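You operate a simulated robot arm through the tools that you are given. There is no shell and no other tool. Be economical: measure what you need, move in short steps, check, and stop when the job is done.

The job below is to be done with a simulated robot arm. You get a single attempt, and the scene is never put back.

JOB
Turn the red dial to 1.

It is judged by the outcome, as a careful person would: the job done as asked, and still so three seconds after it is handed in. It fails if anything else is knocked over, pushed out of place, dropped, spilled or broken.

ROBOT AND FRAMES
A 6-joint arm with a two-finger parallel gripper, fixed in place. Base frame: the origin is at the foot of the arm, x ahead of it, y to its left, z up. Lengths are in mm, angles in rad, forces in N, time in s.
Its first joint turns from -1.152 to 1.152 rad. Payload 2.45 kg.
Tool frame: the origin (TCP) lies between the finger pads and is the grasp point; the fingertips stand 24 mm ahead of it; z points along the fingers, y is the line along which they close. The gripper opens to 68 mm. The fingers are 17 mm wide and 10 mm thick; the gripper's body (40 by 70 mm) begins 41 mm behind the TCP.
Orientation is told as [roll, pitch, yaw] about the base's x, y, z axes, in that order, counted from this pose: with the fingers straight down and closing along the base's y, the tool's x points along the base's -x, its y along +y and its z along -z.

CONTROLS
- The arm moves only by the tool arm_command. Its argument "motion" is a list of rows, each a list of 6 numbers: the shift along the tool's x, y, z in mm, then the turn, a rotation vector about the tool's x, y, z in rad. In form: [[x, y, z, ax, ay, az], ...]. A call has 1 to 8 rows; each row shifts and turns the commanded pose from where the row before left it, along the tool's axes as they then stand. "hand" is the gripper command, from -1 (shut) to 1 (fully open), values between in proportion, set as the call begins (left out, the last holds). Rows are played at 5 a second. More than 50 mm and 0.15 rad between two rows, or a gripper value outside its range, and nothing of the call is played. Where a pose cannot be reached the arm comes as near as it can. A force on the tool above 40 N (or 10 N above the force at the start of the call, whichever is more), or a blocked arm, ends the call early, and 0.2 s more pass. The fingers move at their own pace (about 108 mm/s each) and stop on an object; they squeeze with about 44 N. The grip force told is the motor's: it shows also when the fingers shut on nothing. Time passes only in rows, and 0.2 s behind the last, so rows that do not move let the fingers close. The reply holds the time, the measured pose of the TCP, the force on the tool along the base axes, the opening and the grip force, in the units named above and with some noise, and new pictures: "views" is both (left out), scene, wrist or none.
- Cameras (640 x 400 px; columns grow to the right, rows downward): "scene" is fixed at [191.2, 440.2, 1471.4]; the picture's right is [-0.45, -0.89, 0.00], its down [-0.45, 0.23, -0.86] and it looks along [0.77, -0.39, -0.50] (base axes); focal length 285 px, centre (320, 200). "wrist" rides on the gripper at [84, 11, -75] in the tool frame; the picture's right is [-0.13, 0.99, 0.00], its down [-0.60, -0.08, -0.79] and it looks along [-0.79, -0.10, 0.61] (tool axes); focal length 251 px, centre (320, 200). There is no depth. A picture from a camera that has moved, and an enlarged one, comes with that camera's place and axes in the base frame and with its lens.
- close_up(camera, box): a new picture of the part [left, top, right, bottom] of that camera's present view, enlarged. It takes no simulated time.
- finish_job(): hands the job in; it is judged then, once.

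Work in short steps. Places have to be worked out from the pictures, the camera data and where the tool is seen: move nearer, look again, correct. Check each grasp and each placing, and mend what went wrong. You have 90 turns and 200 pictures in all, those below and enlarged ones among them. Open the gripper and draw the arm clear of the work before you hand the job in, unless the task says otherwise; then end with one line.

The tools are called after "Request:" as a command line: name --pt "numbers of a row" for each row, then --argument value for the rest, lists and objects as JSON in quotes. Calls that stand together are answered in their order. arm_command: Moves the arm, as the interface text tells. Its arguments: {"type":"object","properties":{"motion":{"type":"array","items":{"type":"array","items":{"type":"number"}}},"hand":{"type":"number"},"views":{"type":"string","enum":["both","scene","wrist","none"]}},"required":["motion"]} The other tools are called the same way: close_up (camera, box) takes an enlarged picture of a part of a camera's view; finish_job () hands the job in.

At the start:

```text
time: 0.0
position: [395.4, 262.0, 1327.1]
tcp_rot: [-0.001, -0.001, 0.0]
force: [-0.4, 0.6, 0.0]
finger_gap: 67.9
grip_force: 0.0
```

scene: 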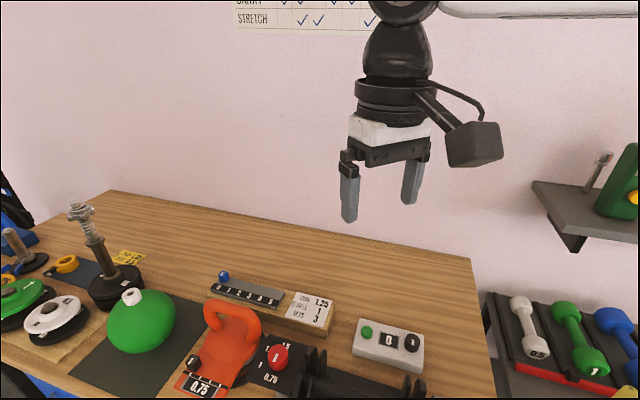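
wrist: 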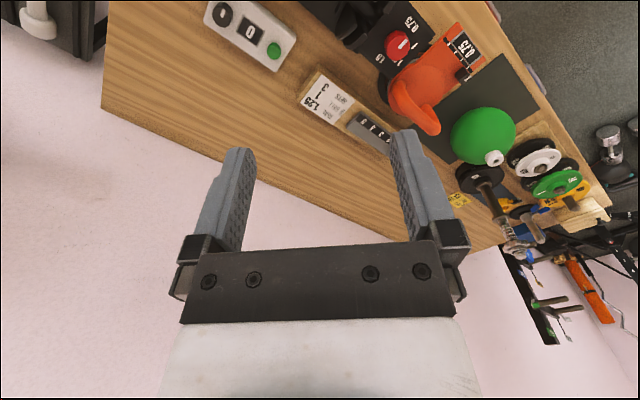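

The red dial appears in the scene near (278,357). I look closer with both cameras.

Request:
close_up --camera "scene" --box '[170, 290, 350, 400]'

Request:
close_up --camera "wrist" --box '[340, 0, 500, 100]'

```text
3.56 times, centred on (260, 345) of scene
camera zoom: at [191.2, 440.2, 1471.4], right [-0.45, -0.89, 0.0], down [-0.45, 0.23, -0.86], along [0.77, -0.39, -0.5], focal length 1014 px, centre (533, -316)
```

zoom: 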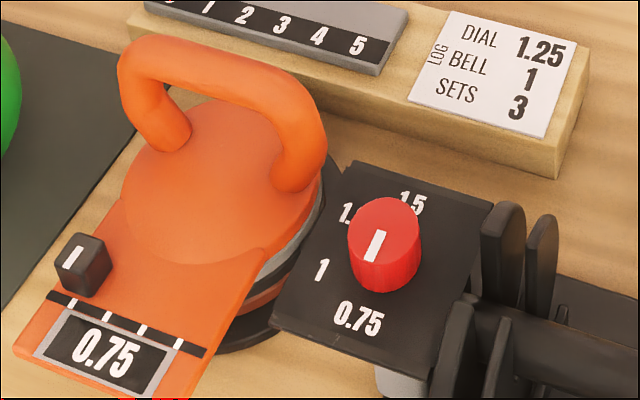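

```text
4.00 times, centred on (420, 50) of wrist
camera zoom: at [312.9, 272.2, 1401.5], right [0.13, 0.99, 0.0], down [0.6, -0.08, 0.79], along [0.79, -0.1, -0.61], focal length 1006 px, centre (-80, 800)
```

zoom: 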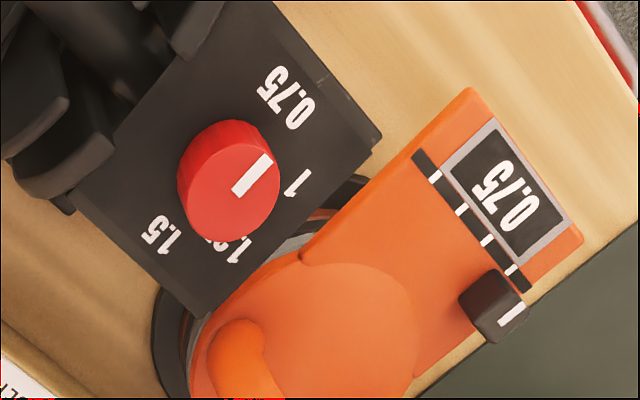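

The dial is at roughly (488, 372, ~990). I'll move above it while staying high, then look again.

Request:
arm_command --pt "-20 35 20 0 0 0" --pt "-20 35 25 0 0 0" --pt "-20 35 25 0 0 0" --pt "-10 5 20 0 0 0" --pt "0 0 0 0 0 0"

```text
time: 1.2
position: [465.9, 372.8, 1239.9]
tcp_rot: [0.0, -0.001, 0.001]
force: [-0.9, 0.7, -0.1]
finger_gap: 68.0
grip_force: 0.1
camera wrist: at [382.8, 384.2, 1313.2], right [0.13, 0.99, 0.0], down [0.6, -0.08, 0.79], along [0.79, -0.1, -0.61], focal length 251 px, centre (320, 200)
```

scene: 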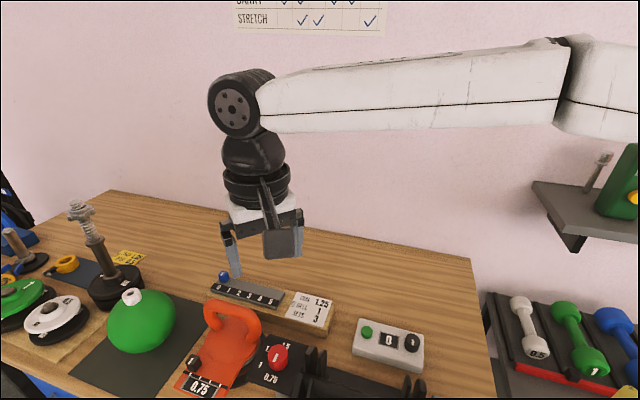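
wrist: 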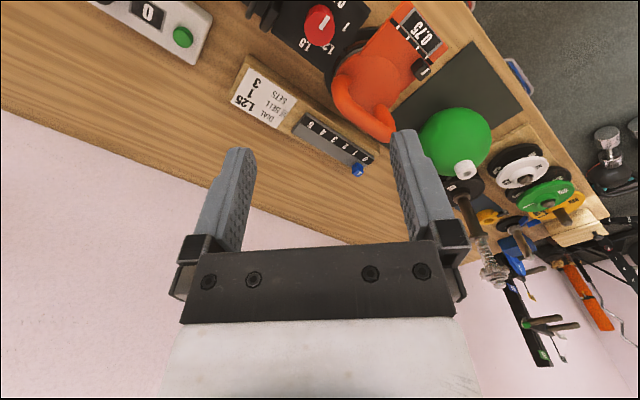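

Dial estimated at (482, 373, top ~1003); the kettlebell handle is just beyond it in +x/+y, up to z~1090. I descend part way and look for the exact geometry.

Request:
arm_command --pt "5 0 30 0 0 0" --pt "10 0 35 0 0 0" --pt "10 0 35 0 0 0" --pt "0 0 0 0 0 0"

Request:
close_up --camera "wrist" --box '[200, 0, 440, 150]'

Request:
close_up --camera "scene" --box '[170, 290, 350, 400]'

```text
time: 2.2
position: [439.9, 371.7, 1136.6]
tcp_rot: [0.0, -0.002, -0.004]
force: [-0.8, -0.4, -0.3]
finger_gap: 68.1
grip_force: 0.0
camera wrist: at [357.0, 381.9, 1210.6], right [0.13, 0.99, 0.0], down [0.6, -0.08, 0.79], along [0.79, -0.1, -0.61], focal length 251 px, centre (320, 200)
```

scene: 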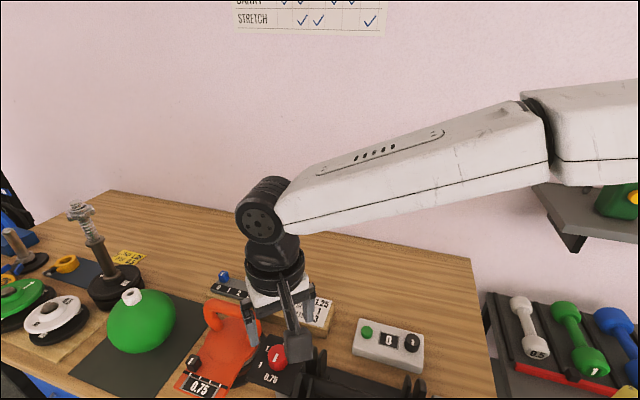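
wrist: 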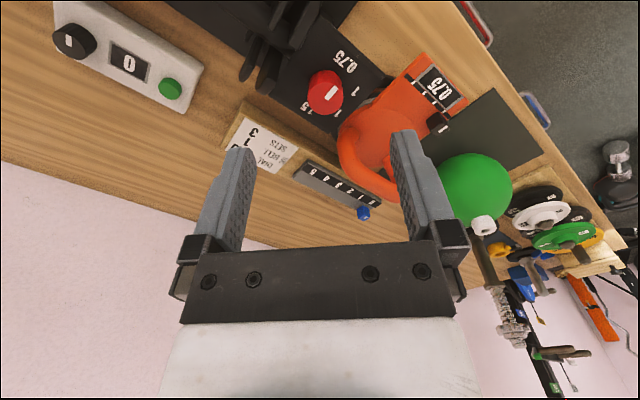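

```text
2.67 times, centred on (320, 75) of wrist
camera zoom: at [357.0, 381.9, 1210.6], right [0.13, 0.99, 0.0], down [0.6, -0.08, 0.79], along [0.79, -0.1, -0.61], focal length 670 px, centre (320, 533)
```

zoom: 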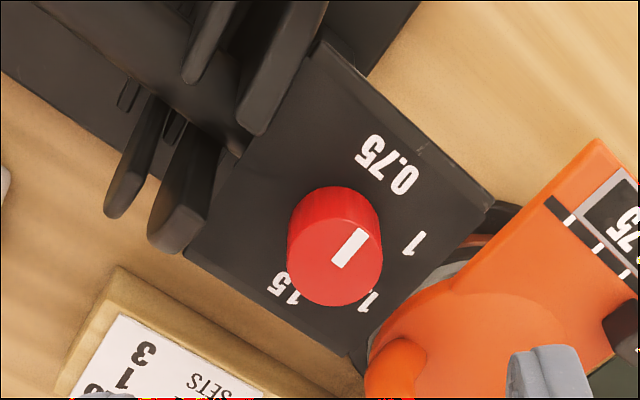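

```text
3.56 times, centred on (260, 345) of scene
camera zoom: at [191.2, 440.2, 1471.4], right [-0.45, -0.89, 0.0], down [-0.45, 0.23, -0.86], along [0.77, -0.39, -0.5], focal length 1014 px, centre (533, -316)
```

zoom: 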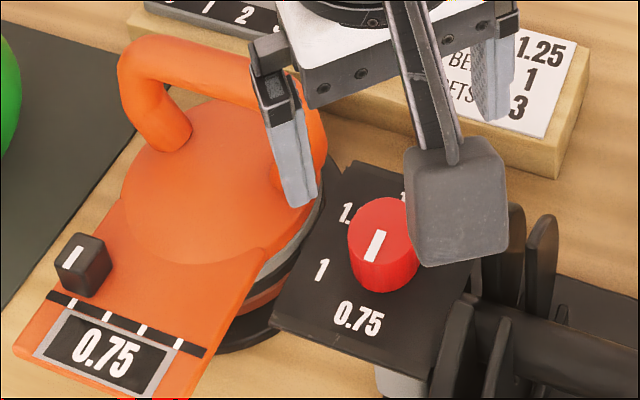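

The dial sits at about (480, 373), top z≈1003, diameter ~31, with the pointer at ~138° (at 0.75) and "1" at ~77°, so it needs about a 60° clockwise turn seen from above. The kettlebell handle lies at ~55° from the dial, so I yaw the tool to put its narrow side that way.

Request:
arm_command --pt "0 0 0 0 0 -0.15" --pt "0 0 0 0 0 -0.15" --pt "0 0 0 0 0 -0.15" --pt "0 0 0 0 0 -0.15" --pt "0 0 0 0 0 -0.15" --pt "0 0 0 0 0 -0.15" --pt "0 0 0 0 0 -0.15" --pt "0 0 0 0 0 -0.15"

```text
time: 4.0
position: [439.3, 370.4, 1136.5]
tcp_rot: [0.0, 0.0, 1.202]
force: [-0.1, 1.0, 0.2]
finger_gap: 68.0
grip_force: 0.0
camera wrist: at [401.4, 296.7, 1211.3], right [-0.88, 0.48, 0.0], down [0.29, 0.53, 0.79], along [0.38, 0.7, -0.61], focal length 251 px, centre (320, 200)
```

scene: 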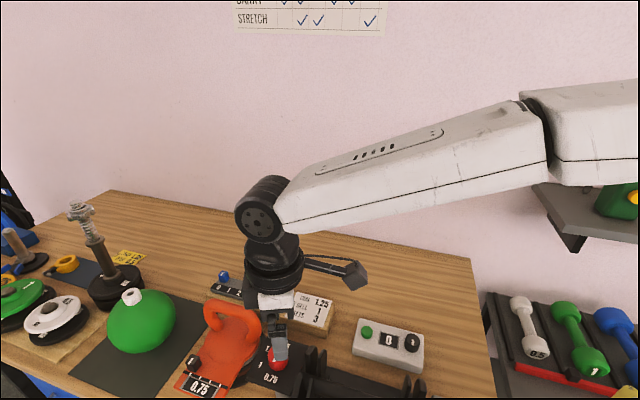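
wrist: 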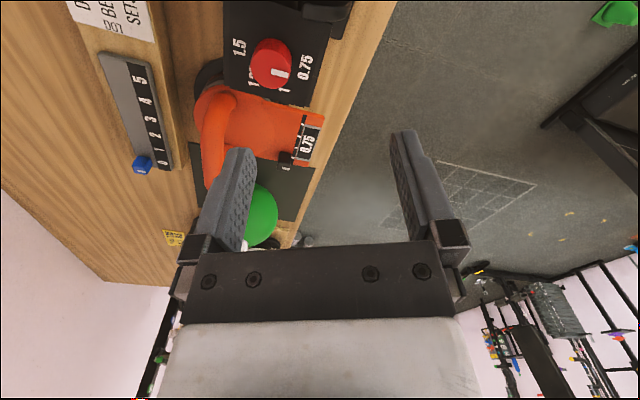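

Now I shift over the dial at (480, 373) and descend to TCP z≈1085, keeping the gripper body above the handle top.

Request:
arm_command --pt "-9 -18 0 0 0 0" --pt "-9 -19 0 0 0 0" --pt "0 0 25 0 0 0" --pt "0 0 25 0 0 0" --pt "0 0 0 0 0 0"

Request:
close_up --camera "wrist" --box '[200, 0, 440, 150]'

Request:
close_up --camera "scene" --box '[170, 290, 350, 400]'

```text
time: 5.2
position: [480.4, 373.5, 1086.9]
tcp_rot: [0.0, -0.001, 1.199]
force: [0.5, -0.7, -0.2]
finger_gap: 68.1
grip_force: 0.1
camera wrist: at [441.6, 299.0, 1162.2], right [-0.88, 0.48, 0.0], down [0.29, 0.53, 0.79], along [0.38, 0.7, -0.61], focal length 251 px, centre (320, 200)
```

scene: 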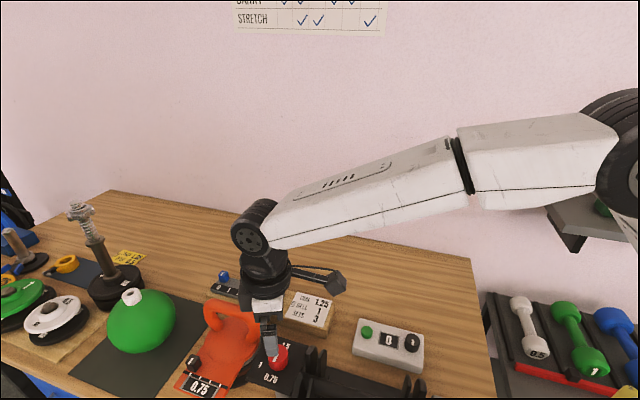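
wrist: 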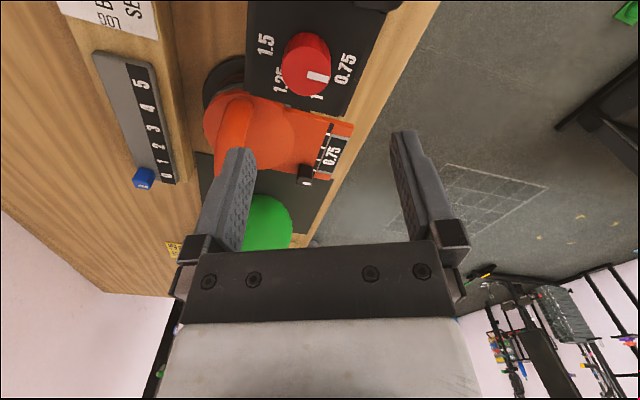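

```text
2.67 times, centred on (320, 75) of wrist
camera zoom: at [441.6, 299.0, 1162.2], right [-0.88, 0.48, 0.0], down [0.29, 0.53, 0.79], along [0.38, 0.7, -0.61], focal length 670 px, centre (320, 533)
```

zoom: 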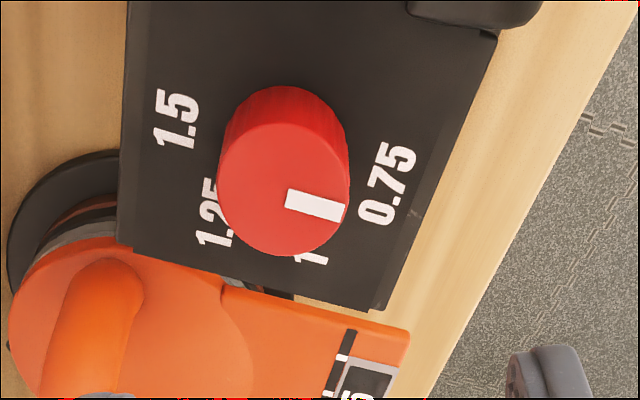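

```text
3.56 times, centred on (260, 345) of scene
camera zoom: at [191.2, 440.2, 1471.4], right [-0.45, -0.89, 0.0], down [-0.45, 0.23, -0.86], along [0.77, -0.39, -0.5], focal length 1014 px, centre (533, -316)
```

zoom: 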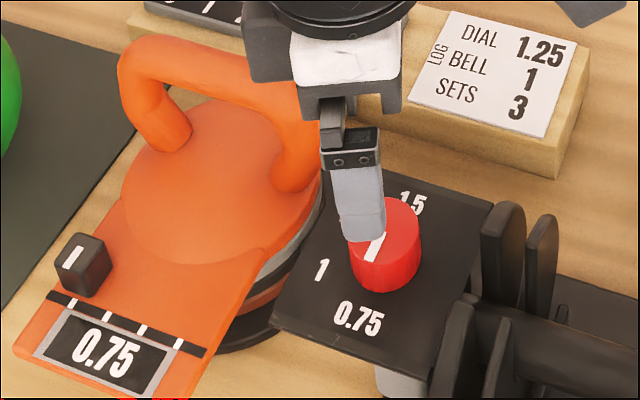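

The newest views triangulate consistently to a dial centre of (491, 371) with top z≈984, lower than I first thought. I shift there and come down 30 mm, then check again.

Request:
arm_command --pt "-1.5 -10.8 0 0 0 0" --pt "0 0 15 0 0 0" --pt "0 0 15 0 0 0" --pt "0 0 0 0 0 0"

Request:
close_up --camera "wrist" --box '[180, 0, 460, 175]'

Request:
close_up --camera "scene" --box '[170, 290, 350, 400]'

```text
time: 6.2
position: [492.6, 370.4, 1055.9]
tcp_rot: [-0.001, 0.001, 1.199]
force: [-1.6, -1.0, -0.3]
finger_gap: 68.1
grip_force: 0.0
camera wrist: at [453.0, 296.6, 1131.2], right [-0.88, 0.48, 0.0], down [0.29, 0.53, 0.79], along [0.38, 0.7, -0.61], focal length 251 px, centre (320, 200)
```

scene: 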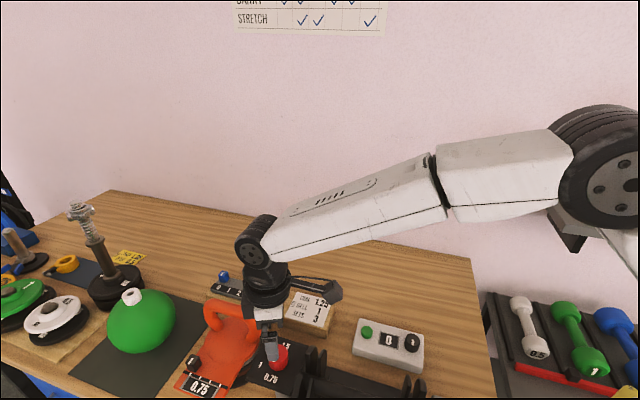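
wrist: 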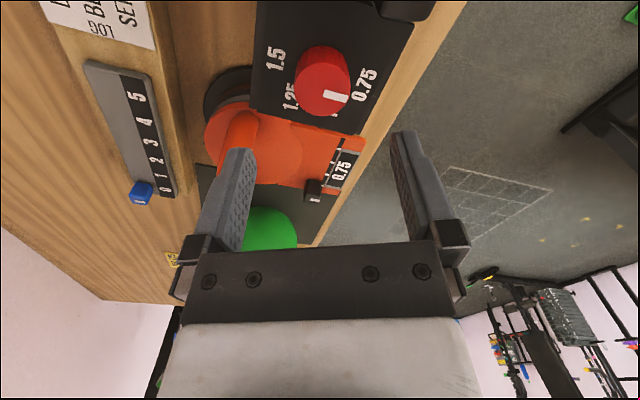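

```text
2.29 times, centred on (320, 88) of wrist
camera zoom: at [453.0, 296.6, 1131.2], right [-0.88, 0.48, 0.0], down [0.29, 0.53, 0.79], along [0.38, 0.7, -0.61], focal length 575 px, centre (320, 457)
```

zoom: 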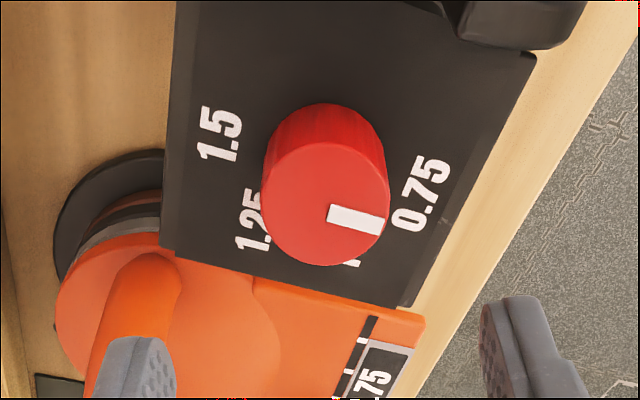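

```text
3.56 times, centred on (260, 345) of scene
camera zoom: at [191.2, 440.2, 1471.4], right [-0.45, -0.89, 0.0], down [-0.45, 0.23, -0.86], along [0.77, -0.39, -0.5], focal length 1014 px, centre (533, -316)
```

zoom: 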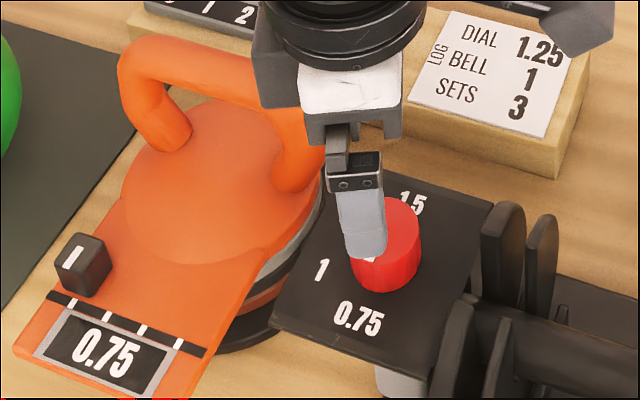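

The dial again fits (490.5, 370), top ~983–990. I nudge 2 mm and lower 20 mm (tips to ~1012), then check clearance to the handle.

Request:
arm_command --pt "0 1.5 10 0 0 0" --pt "0 0 10 0 0 0" --pt "0 0 0 0 0 0"

Request:
close_up --camera "wrist" --box '[180, 30, 460, 205]'

Request:
close_up --camera "scene" --box '[190, 290, 310, 400]'

```text
time: 7.0
position: [490.2, 371.4, 1036.1]
tcp_rot: [-0.001, 0.0, 1.199]
force: [-0.4, 0.0, 0.0]
finger_gap: 68.2
grip_force: 0.1
camera wrist: at [451.3, 297.9, 1111.0], right [-0.88, 0.48, 0.0], down [0.29, 0.53, 0.79], along [0.38, 0.7, -0.61], focal length 251 px, centre (320, 200)
```

scene: 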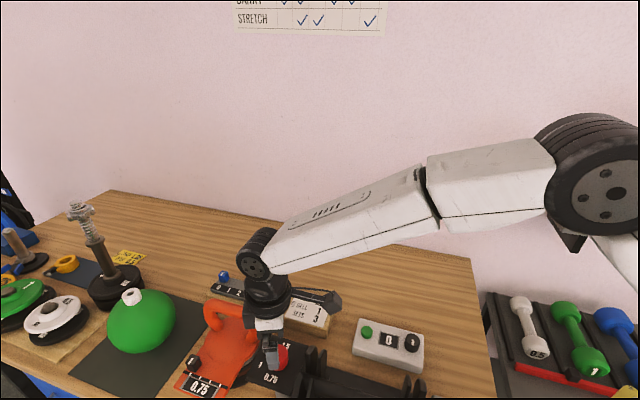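
wrist: 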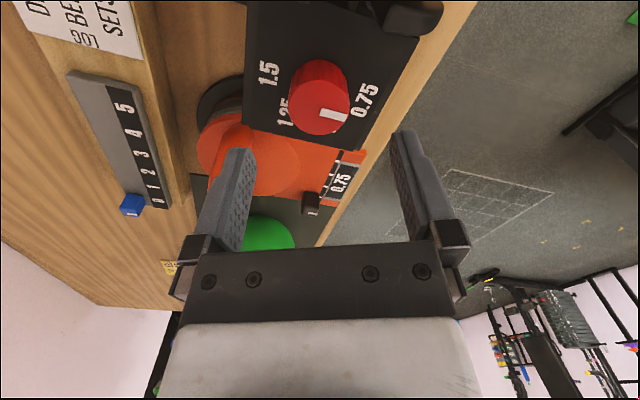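

```text
2.29 times, centred on (320, 118) of wrist
camera zoom: at [451.3, 297.9, 1111.0], right [-0.88, 0.48, 0.0], down [0.29, 0.53, 0.79], along [0.38, 0.7, -0.61], focal length 575 px, centre (320, 389)
```

zoom: 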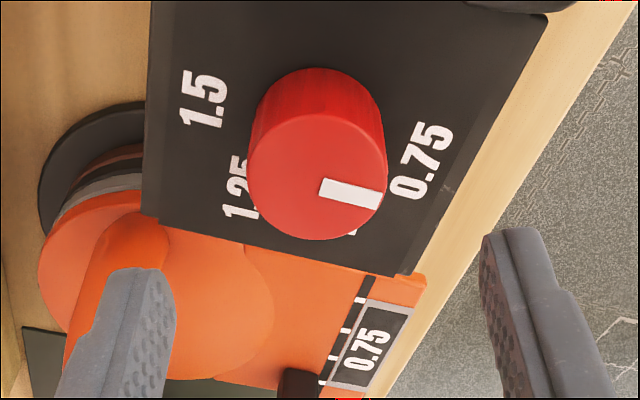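

```text
3.64 times, centred on (250, 345) of scene
camera zoom: at [191.2, 440.2, 1471.4], right [-0.45, -0.89, 0.0], down [-0.45, 0.23, -0.86], along [0.77, -0.39, -0.5], focal length 1036 px, centre (574, -327)
```

zoom: 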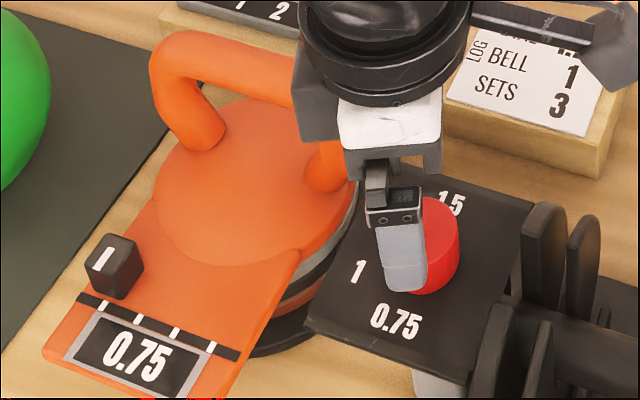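

Cross-checking all views, the kettlebell handle actually lies low (z≈985) and about 75 mm away, so clearance is good. Dial centre matches the TCP's x,y; I lower 30 mm so the tips are about level with the dial top.

Request:
arm_command --pt "0 0 15 0 0 0" --pt "0 0 15 0 0 0" --pt "0 0 0 0 0 0"

Request:
close_up --camera "wrist" --box '[180, 60, 460, 235]'

Request:
close_up --camera "scene" --box '[190, 290, 310, 400]'

```text
time: 7.8
position: [492.7, 372.0, 1006.4]
tcp_rot: [-0.001, 0.001, 1.199]
force: [-0.6, 0.2, 0.4]
finger_gap: 68.0
grip_force: 0.0
camera wrist: at [452.3, 297.9, 1081.4], right [-0.88, 0.48, 0.0], down [0.29, 0.53, 0.79], along [0.38, 0.7, -0.61], focal length 251 px, centre (320, 200)
```

scene: 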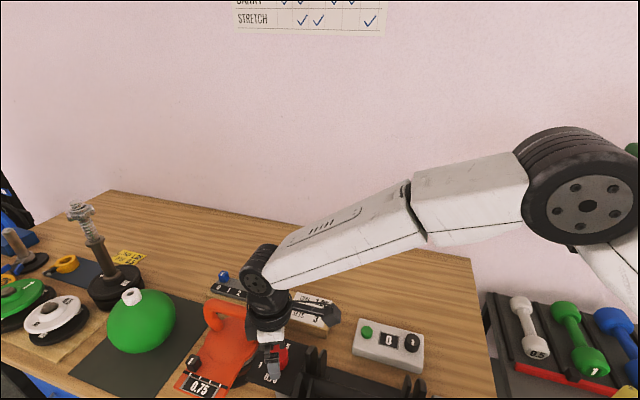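
wrist: 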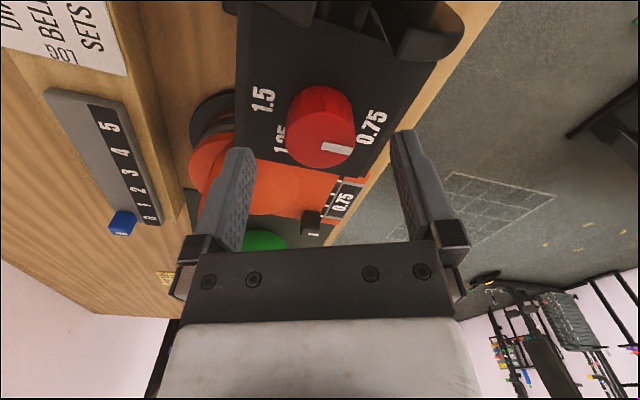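

```text
2.29 times, centred on (320, 148) of wrist
camera zoom: at [452.3, 297.9, 1081.4], right [-0.88, 0.48, 0.0], down [0.29, 0.53, 0.79], along [0.38, 0.7, -0.61], focal length 575 px, centre (320, 320)
```

zoom: 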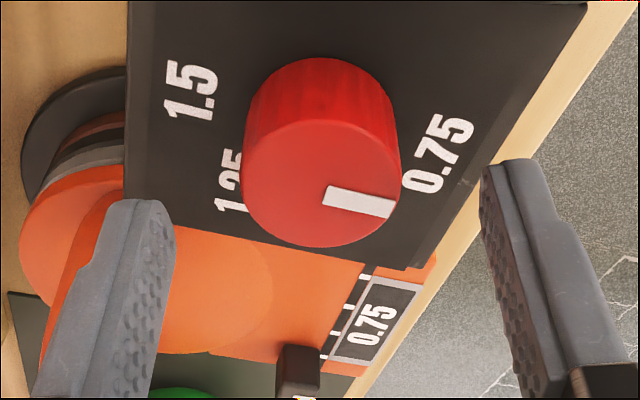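

```text
3.64 times, centred on (250, 345) of scene
camera zoom: at [191.2, 440.2, 1471.4], right [-0.45, -0.89, 0.0], down [-0.45, 0.23, -0.86], along [0.77, -0.39, -0.5], focal length 1036 px, centre (574, -327)
```

zoom: 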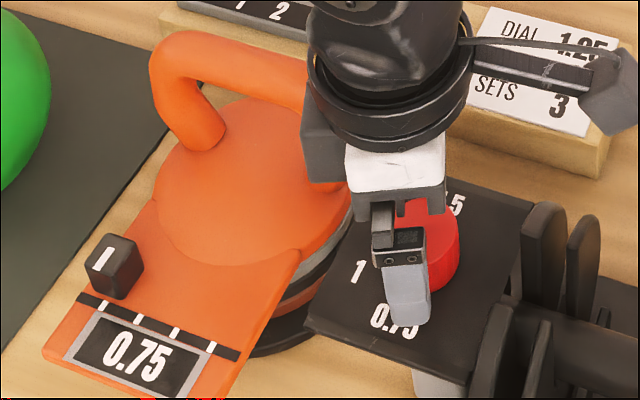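

The dial top is level with the fingertips (~z 981) and centred (column 320 in the picture). I go down 14 mm and narrow the fingers to ~42 mm.

Request:
arm_command --pt "0 0 7 0 0 0" --pt "0 0 7 0 0 0" --pt "0 0 0 0 0 0" --views "none"

Request:
arm_command --pt "0 0 0 0 0 0" --pt "0 0 0 0 0 0" --hand 0.24 --views "wrist"

Request:
close_up --camera "wrist" --box '[180, 60, 460, 235]'

```text
time: 8.6
position: [491.7, 373.1, 994.0]
tcp_rot: [0.0, 0.0, 1.199]
force: [-1.0, -1.7, -0.6]
finger_gap: 67.7
grip_force: 0.1
```

```text
time: 9.2
position: [491.1, 372.2, 994.1]
tcp_rot: [-0.002, -0.001, 1.199]
force: [0.6, -0.5, -1.0]
finger_gap: 42.1
grip_force: 0.0
camera wrist: at [452.2, 298.3, 1068.0], right [-0.88, 0.48, 0.0], down [0.29, 0.53, 0.79], along [0.38, 0.7, -0.61], focal length 251 px, centre (320, 200)
```

wrist: 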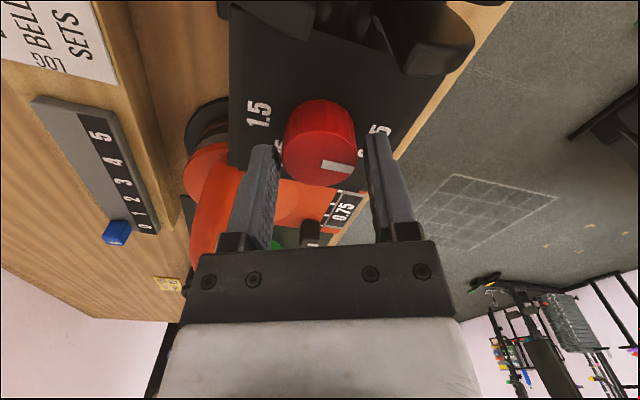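

```text
2.29 times, centred on (320, 148) of wrist
camera zoom: at [452.2, 298.3, 1068.0], right [-0.88, 0.48, 0.0], down [0.29, 0.53, 0.79], along [0.38, 0.7, -0.61], focal length 575 px, centre (320, 320)
```

zoom: 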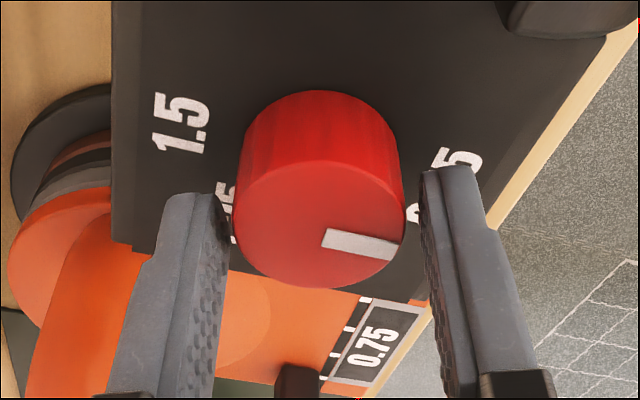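

Well centred with small gaps on both sides. I go 4 mm deeper, nudge 1.5 mm and close on the dial.

Request:
arm_command --pt "1.5 0 4 0 0 0" --pt "0 0 0 0 0 0" --views "none"

Request:
arm_command --pt "0 0 0 0 0 0" --pt "0 0 0 0 0 0" --hand -0.05

```text
time: 9.8
position: [489.8, 370.5, 989.9]
tcp_rot: [-0.002, 0.001, 1.198]
force: [0.7, 0.7, -0.1]
finger_gap: 42.1
grip_force: 0.1
```

```text
time: 10.4
position: [491.1, 372.7, 989.3]
tcp_rot: [-0.001, 0.001, 1.198]
force: [-1.6, 0.5, 0.3]
finger_gap: 34.3
grip_force: 43.8
camera wrist: at [451.4, 296.8, 1063.8], right [-0.88, 0.48, 0.0], down [0.29, 0.53, 0.79], along [0.38, 0.7, -0.61], focal length 251 px, centre (320, 200)
```

scene: 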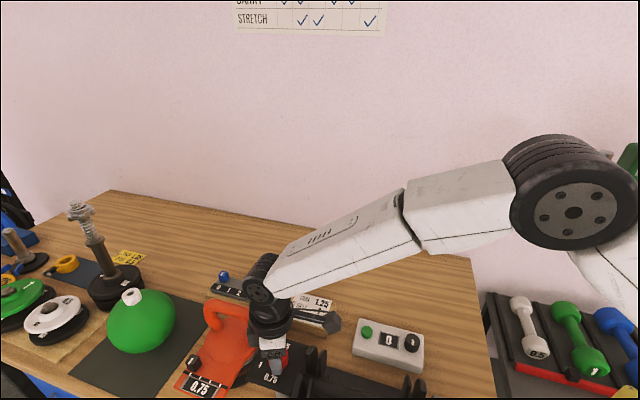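
wrist: 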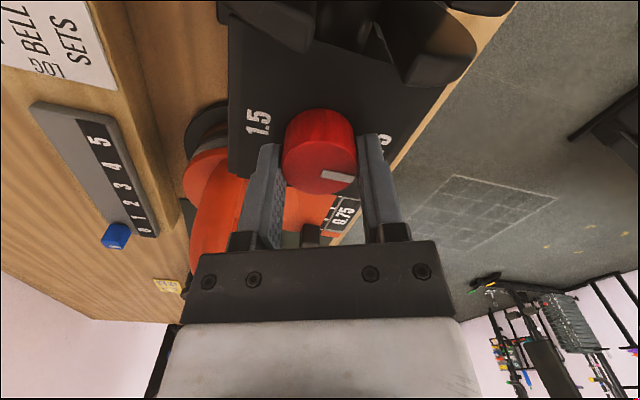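

The dial is gripped (gap 34.3 mm, no side force). I turn it clockwise from above in small steps, 0.5 rad first, and check.

Request:
arm_command --pt "0 0 0 0 0 0.1" --pt "0 0 0 0 0 0.1" --pt "0 0 0 0 0 0.1" --pt "0 0 0 0 0 0.1" --pt "0 0 0 0 0 0.1" --pt "0 0 0 0 0 0"

Request:
close_up --camera "wrist" --box '[180, 60, 460, 235]'

Request:
close_up --camera "scene" --box '[170, 290, 350, 400]'

```text
time: 11.8
position: [490.7, 370.2, 989.6]
tcp_rot: [0.0, 0.001, 0.696]
force: [0.2, -1.3, -0.5]
finger_gap: 34.1
grip_force: 44.2
camera wrist: at [420.5, 325.9, 1063.8], right [-0.54, 0.84, 0.0], down [0.51, 0.33, 0.79], along [0.67, 0.43, -0.61], focal length 251 px, centre (320, 200)
```

scene: 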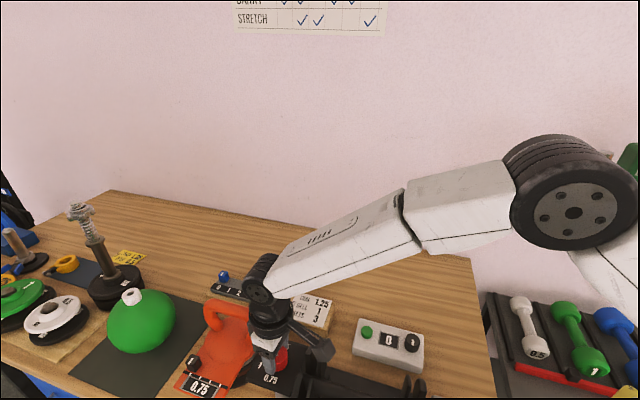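
wrist: 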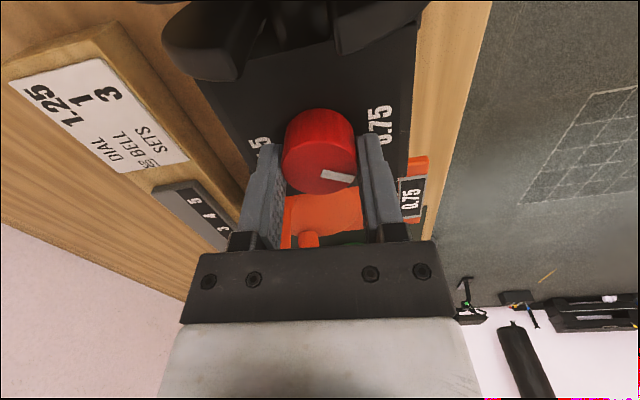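

```text
2.29 times, centred on (320, 148) of wrist
camera zoom: at [420.5, 325.9, 1063.8], right [-0.54, 0.84, 0.0], down [0.51, 0.33, 0.79], along [0.67, 0.43, -0.61], focal length 575 px, centre (320, 320)
```

zoom: 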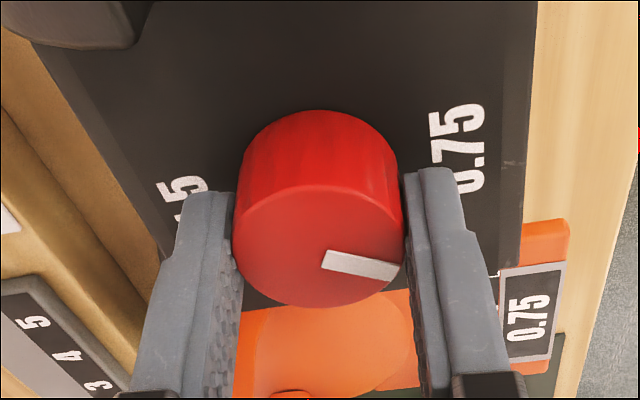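

```text
3.56 times, centred on (260, 345) of scene
camera zoom: at [191.2, 440.2, 1471.4], right [-0.45, -0.89, 0.0], down [-0.45, 0.23, -0.86], along [0.77, -0.39, -0.5], focal length 1014 px, centre (533, -316)
```

zoom: 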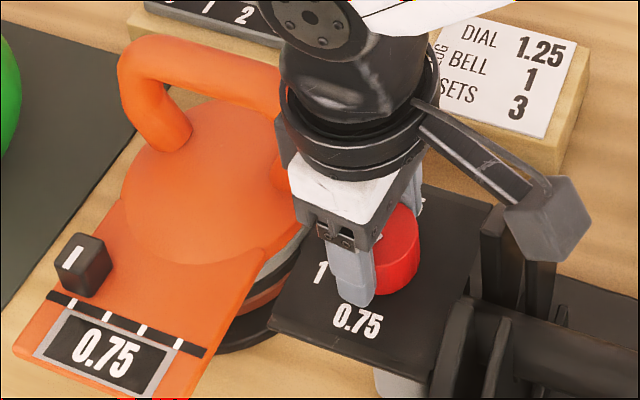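

The dial follows the gripper without slip. Labels are spaced ~60°, so I turn 0.55 rad more (total 1.05).

Request:
arm_command --pt "0 0 0 0 0 0.11" --pt "0 0 0 0 0 0.11" --pt "0 0 0 0 0 0.11" --pt "0 0 0 0 0 0.11" --pt "0 0 0 0 0 0.11" --pt "0 0 0 0 0 0" --views "none"

Request:
close_up --camera "wrist" --box '[180, 60, 460, 235]'

Request:
close_up --camera "scene" --box '[170, 290, 350, 400]'

```text
time: 13.2
position: [490.1, 370.8, 989.3]
tcp_rot: [0.0, -0.001, 0.148]
force: [1.6, 0.8, 8.9]
finger_gap: 34.4
grip_force: 44.1
```

```text
2.29 times, centred on (320, 148) of wrist
camera zoom: at [407.2, 370.3, 1064.1], right [-0.02, 1.0, 0.0], down [0.61, 0.01, 0.79], along [0.79, 0.01, -0.61], focal length 575 px, centre (320, 320)
```

zoom: 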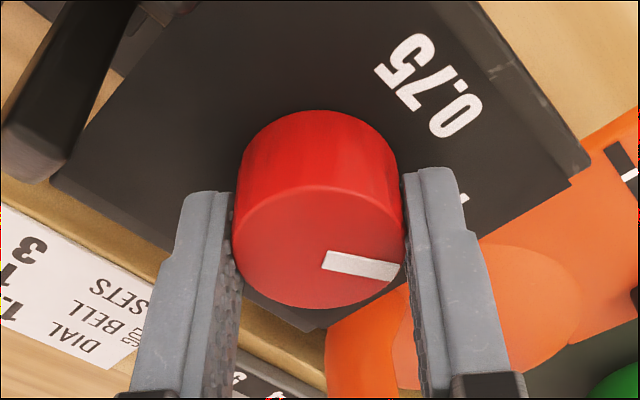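

```text
3.56 times, centred on (260, 345) of scene
camera zoom: at [191.1, 440.2, 1471.4], right [-0.45, -0.89, 0.0], down [-0.45, 0.23, -0.86], along [0.77, -0.39, -0.5], focal length 1014 px, centre (533, -316)
```

zoom: 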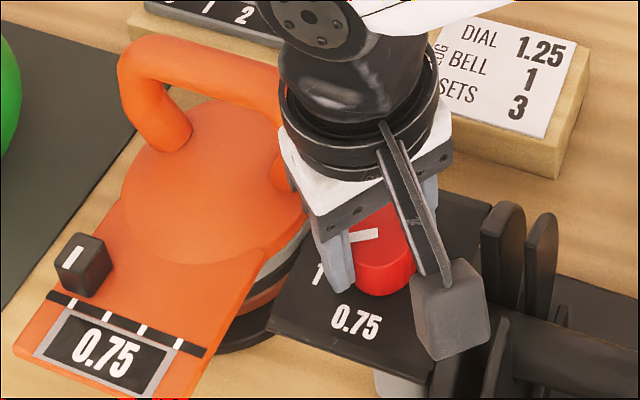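

The pointer looks turned to near "1", but there's a small upward force. I release the grip to 44 mm and inspect.

Request:
arm_command --pt "0 0 0 0 0 0" --pt "0 0 0 0 0 0" --hand 0.3 --views "none"

Request:
close_up --camera "scene" --box '[170, 290, 350, 400]'

```text
time: 13.8
position: [490.2, 372.0, 989.9]
tcp_rot: [0.0, -0.001, 0.148]
force: [0.0, -0.2, -1.0]
finger_gap: 44.2
grip_force: 0.0
```

```text
3.56 times, centred on (260, 345) of scene
camera zoom: at [191.2, 440.2, 1471.4], right [-0.45, -0.89, 0.0], down [-0.45, 0.23, -0.86], along [0.77, -0.39, -0.5], focal length 1014 px, centre (533, -316)
```

zoom: 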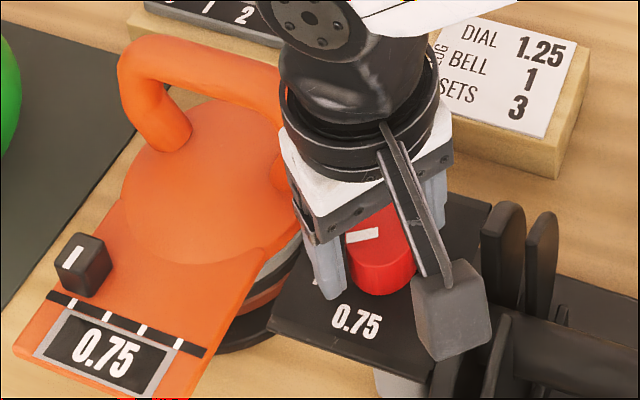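

Force is gone. I rise straight up and back off to see the dial in full.

Request:
arm_command --pt "0 0 -20 0 0 0" --pt "0 0 -30 0 0 0" --pt "0 0 -40 0 0 0" --pt "25 0 -40 0 0 0" --pt "35 0 0 0 0 0" --pt "0 0 0 0 0 0" --views "wrist"

Request:
close_up --camera "wrist" --box '[240, 20, 400, 120]'

Request:
close_up --camera "scene" --box '[170, 290, 350, 400]'

```text
time: 15.2
position: [428.6, 362.3, 1121.1]
tcp_rot: [0.001, 0.0, 0.147]
force: [0.0, 0.7, -0.2]
finger_gap: 44.2
grip_force: 0.2
camera wrist: at [347.0, 361.2, 1195.3], right [-0.02, 1.0, 0.0], down [0.61, 0.01, 0.79], along [0.79, 0.02, -0.61], focal length 251 px, centre (320, 200)
```

wrist: 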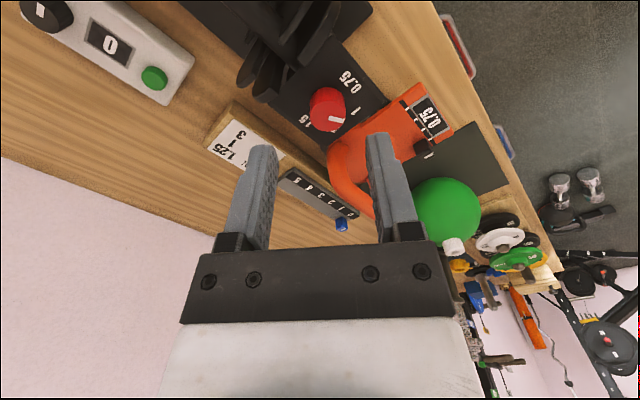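

```text
4.00 times, centred on (320, 70) of wrist
camera zoom: at [347.0, 361.2, 1195.3], right [-0.02, 1.0, 0.0], down [0.61, 0.01, 0.79], along [0.79, 0.02, -0.61], focal length 1006 px, centre (320, 720)
```

zoom: 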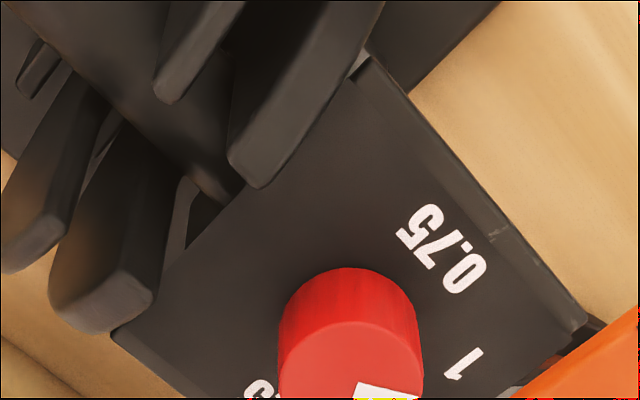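

```text
3.56 times, centred on (260, 345) of scene
camera zoom: at [191.2, 440.2, 1471.4], right [-0.45, -0.89, 0.0], down [-0.45, 0.23, -0.86], along [0.77, -0.39, -0.5], focal length 1014 px, centre (533, -316)
```

zoom: 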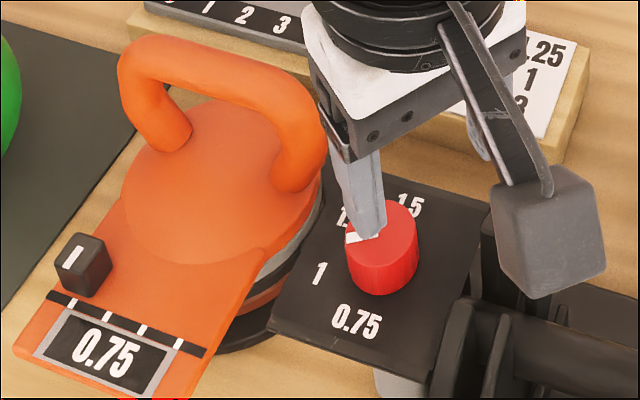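

Panel is essentially where it was (~1 mm). I take a close-up of the whole dial to measure the pointer angle.

Request:
close_up --camera "wrist" --box '[270, 60, 398, 140]'

```text
5.00 times, centred on (334, 100) of wrist
camera zoom: at [347.0, 361.2, 1195.3], right [-0.02, 1.0, 0.0], down [0.61, 0.01, 0.79], along [0.79, 0.02, -0.61], focal length 1257 px, centre (250, 700)
```

zoom: 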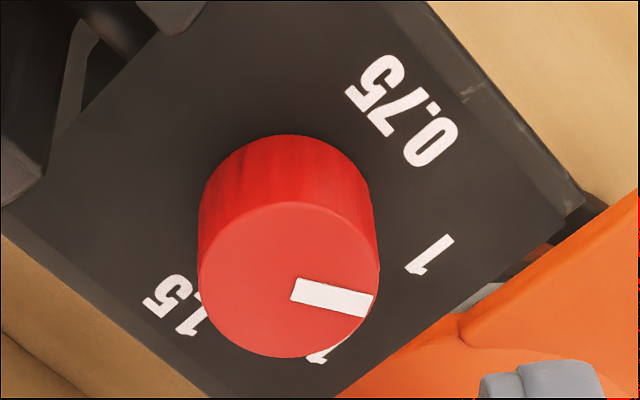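

The pointer measures ~74° and the "1" label ~75°, so the dial is on 1. I draw the arm clear, open the gripper, and take a last look.

Request:
arm_command --pt "0 0 -40 0 0 0" --pt "0 0 -45 0 0 0" --pt "0 -45 -45 0 0 0" --pt "0 -45 0 0 0 0" --pt "0 -45 0 0 0 0" --pt "0 0 0 0 0 0" --hand 1 --views "scene"

Request:
close_up --camera "scene" --box '[170, 290, 350, 400]'

```text
refused: row 3 steps farther than a row can; nothing moved
```

```text
3.56 times, centred on (260, 345) of scene
camera zoom: at [191.2, 440.2, 1471.4], right [-0.45, -0.89, 0.0], down [-0.45, 0.23, -0.86], along [0.77, -0.39, -0.5], focal length 1014 px, centre (533, -316)
```

zoom: 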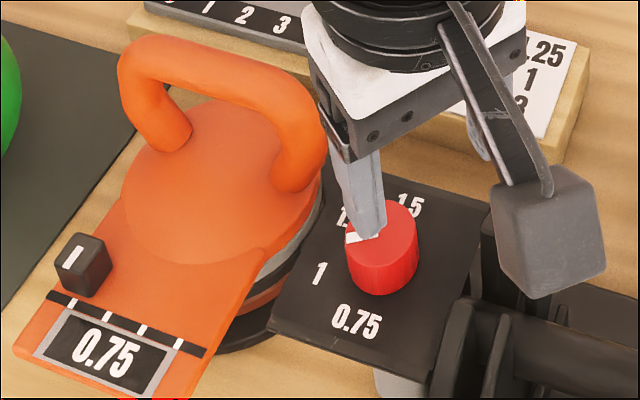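

One row was too long; I repeat the retreat with shorter steps.

Request:
arm_command --pt "0 0 -40 0 0 0" --pt "0 0 -45 0 0 0" --pt "0 0 -45 0 0 0" --pt "0 -45 0 0 0 0" --pt "0 -45 0 0 0 0" --pt "0 -45 0 0 0 0" --pt "0 0 0 0 0 0" --hand 1 --views "scene"

Request:
close_up --camera "scene" --box '[170, 290, 350, 400]'

```text
time: 16.8
position: [451.4, 228.0, 1248.3]
tcp_rot: [0.0, 0.0, 0.148]
force: [0.1, 0.3, 0.7]
finger_gap: 68.0
grip_force: 0.0
```

scene: 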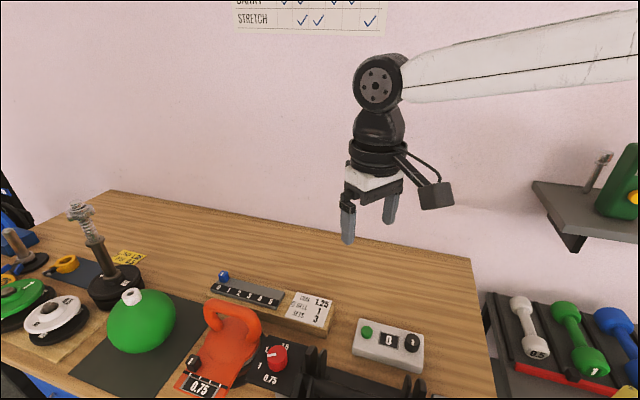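

```text
3.56 times, centred on (260, 345) of scene
camera zoom: at [191.2, 440.2, 1471.4], right [-0.45, -0.89, 0.0], down [-0.45, 0.23, -0.86], along [0.77, -0.39, -0.5], focal length 1014 px, centre (533, -316)
```

zoom: 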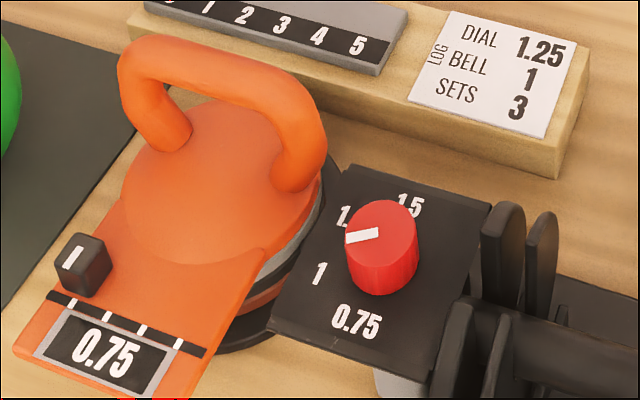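

The pointer lies in line with "1", the surroundings are undisturbed, and the arm is clear. I hand it in.

Request:
finish_job

```text
The job is handed in.
```

The red dial is turned to 1. The dumbbell panel settled about 1 mm during the turn, and nothing else was disturbed. The gripper is open and the arm is clear.
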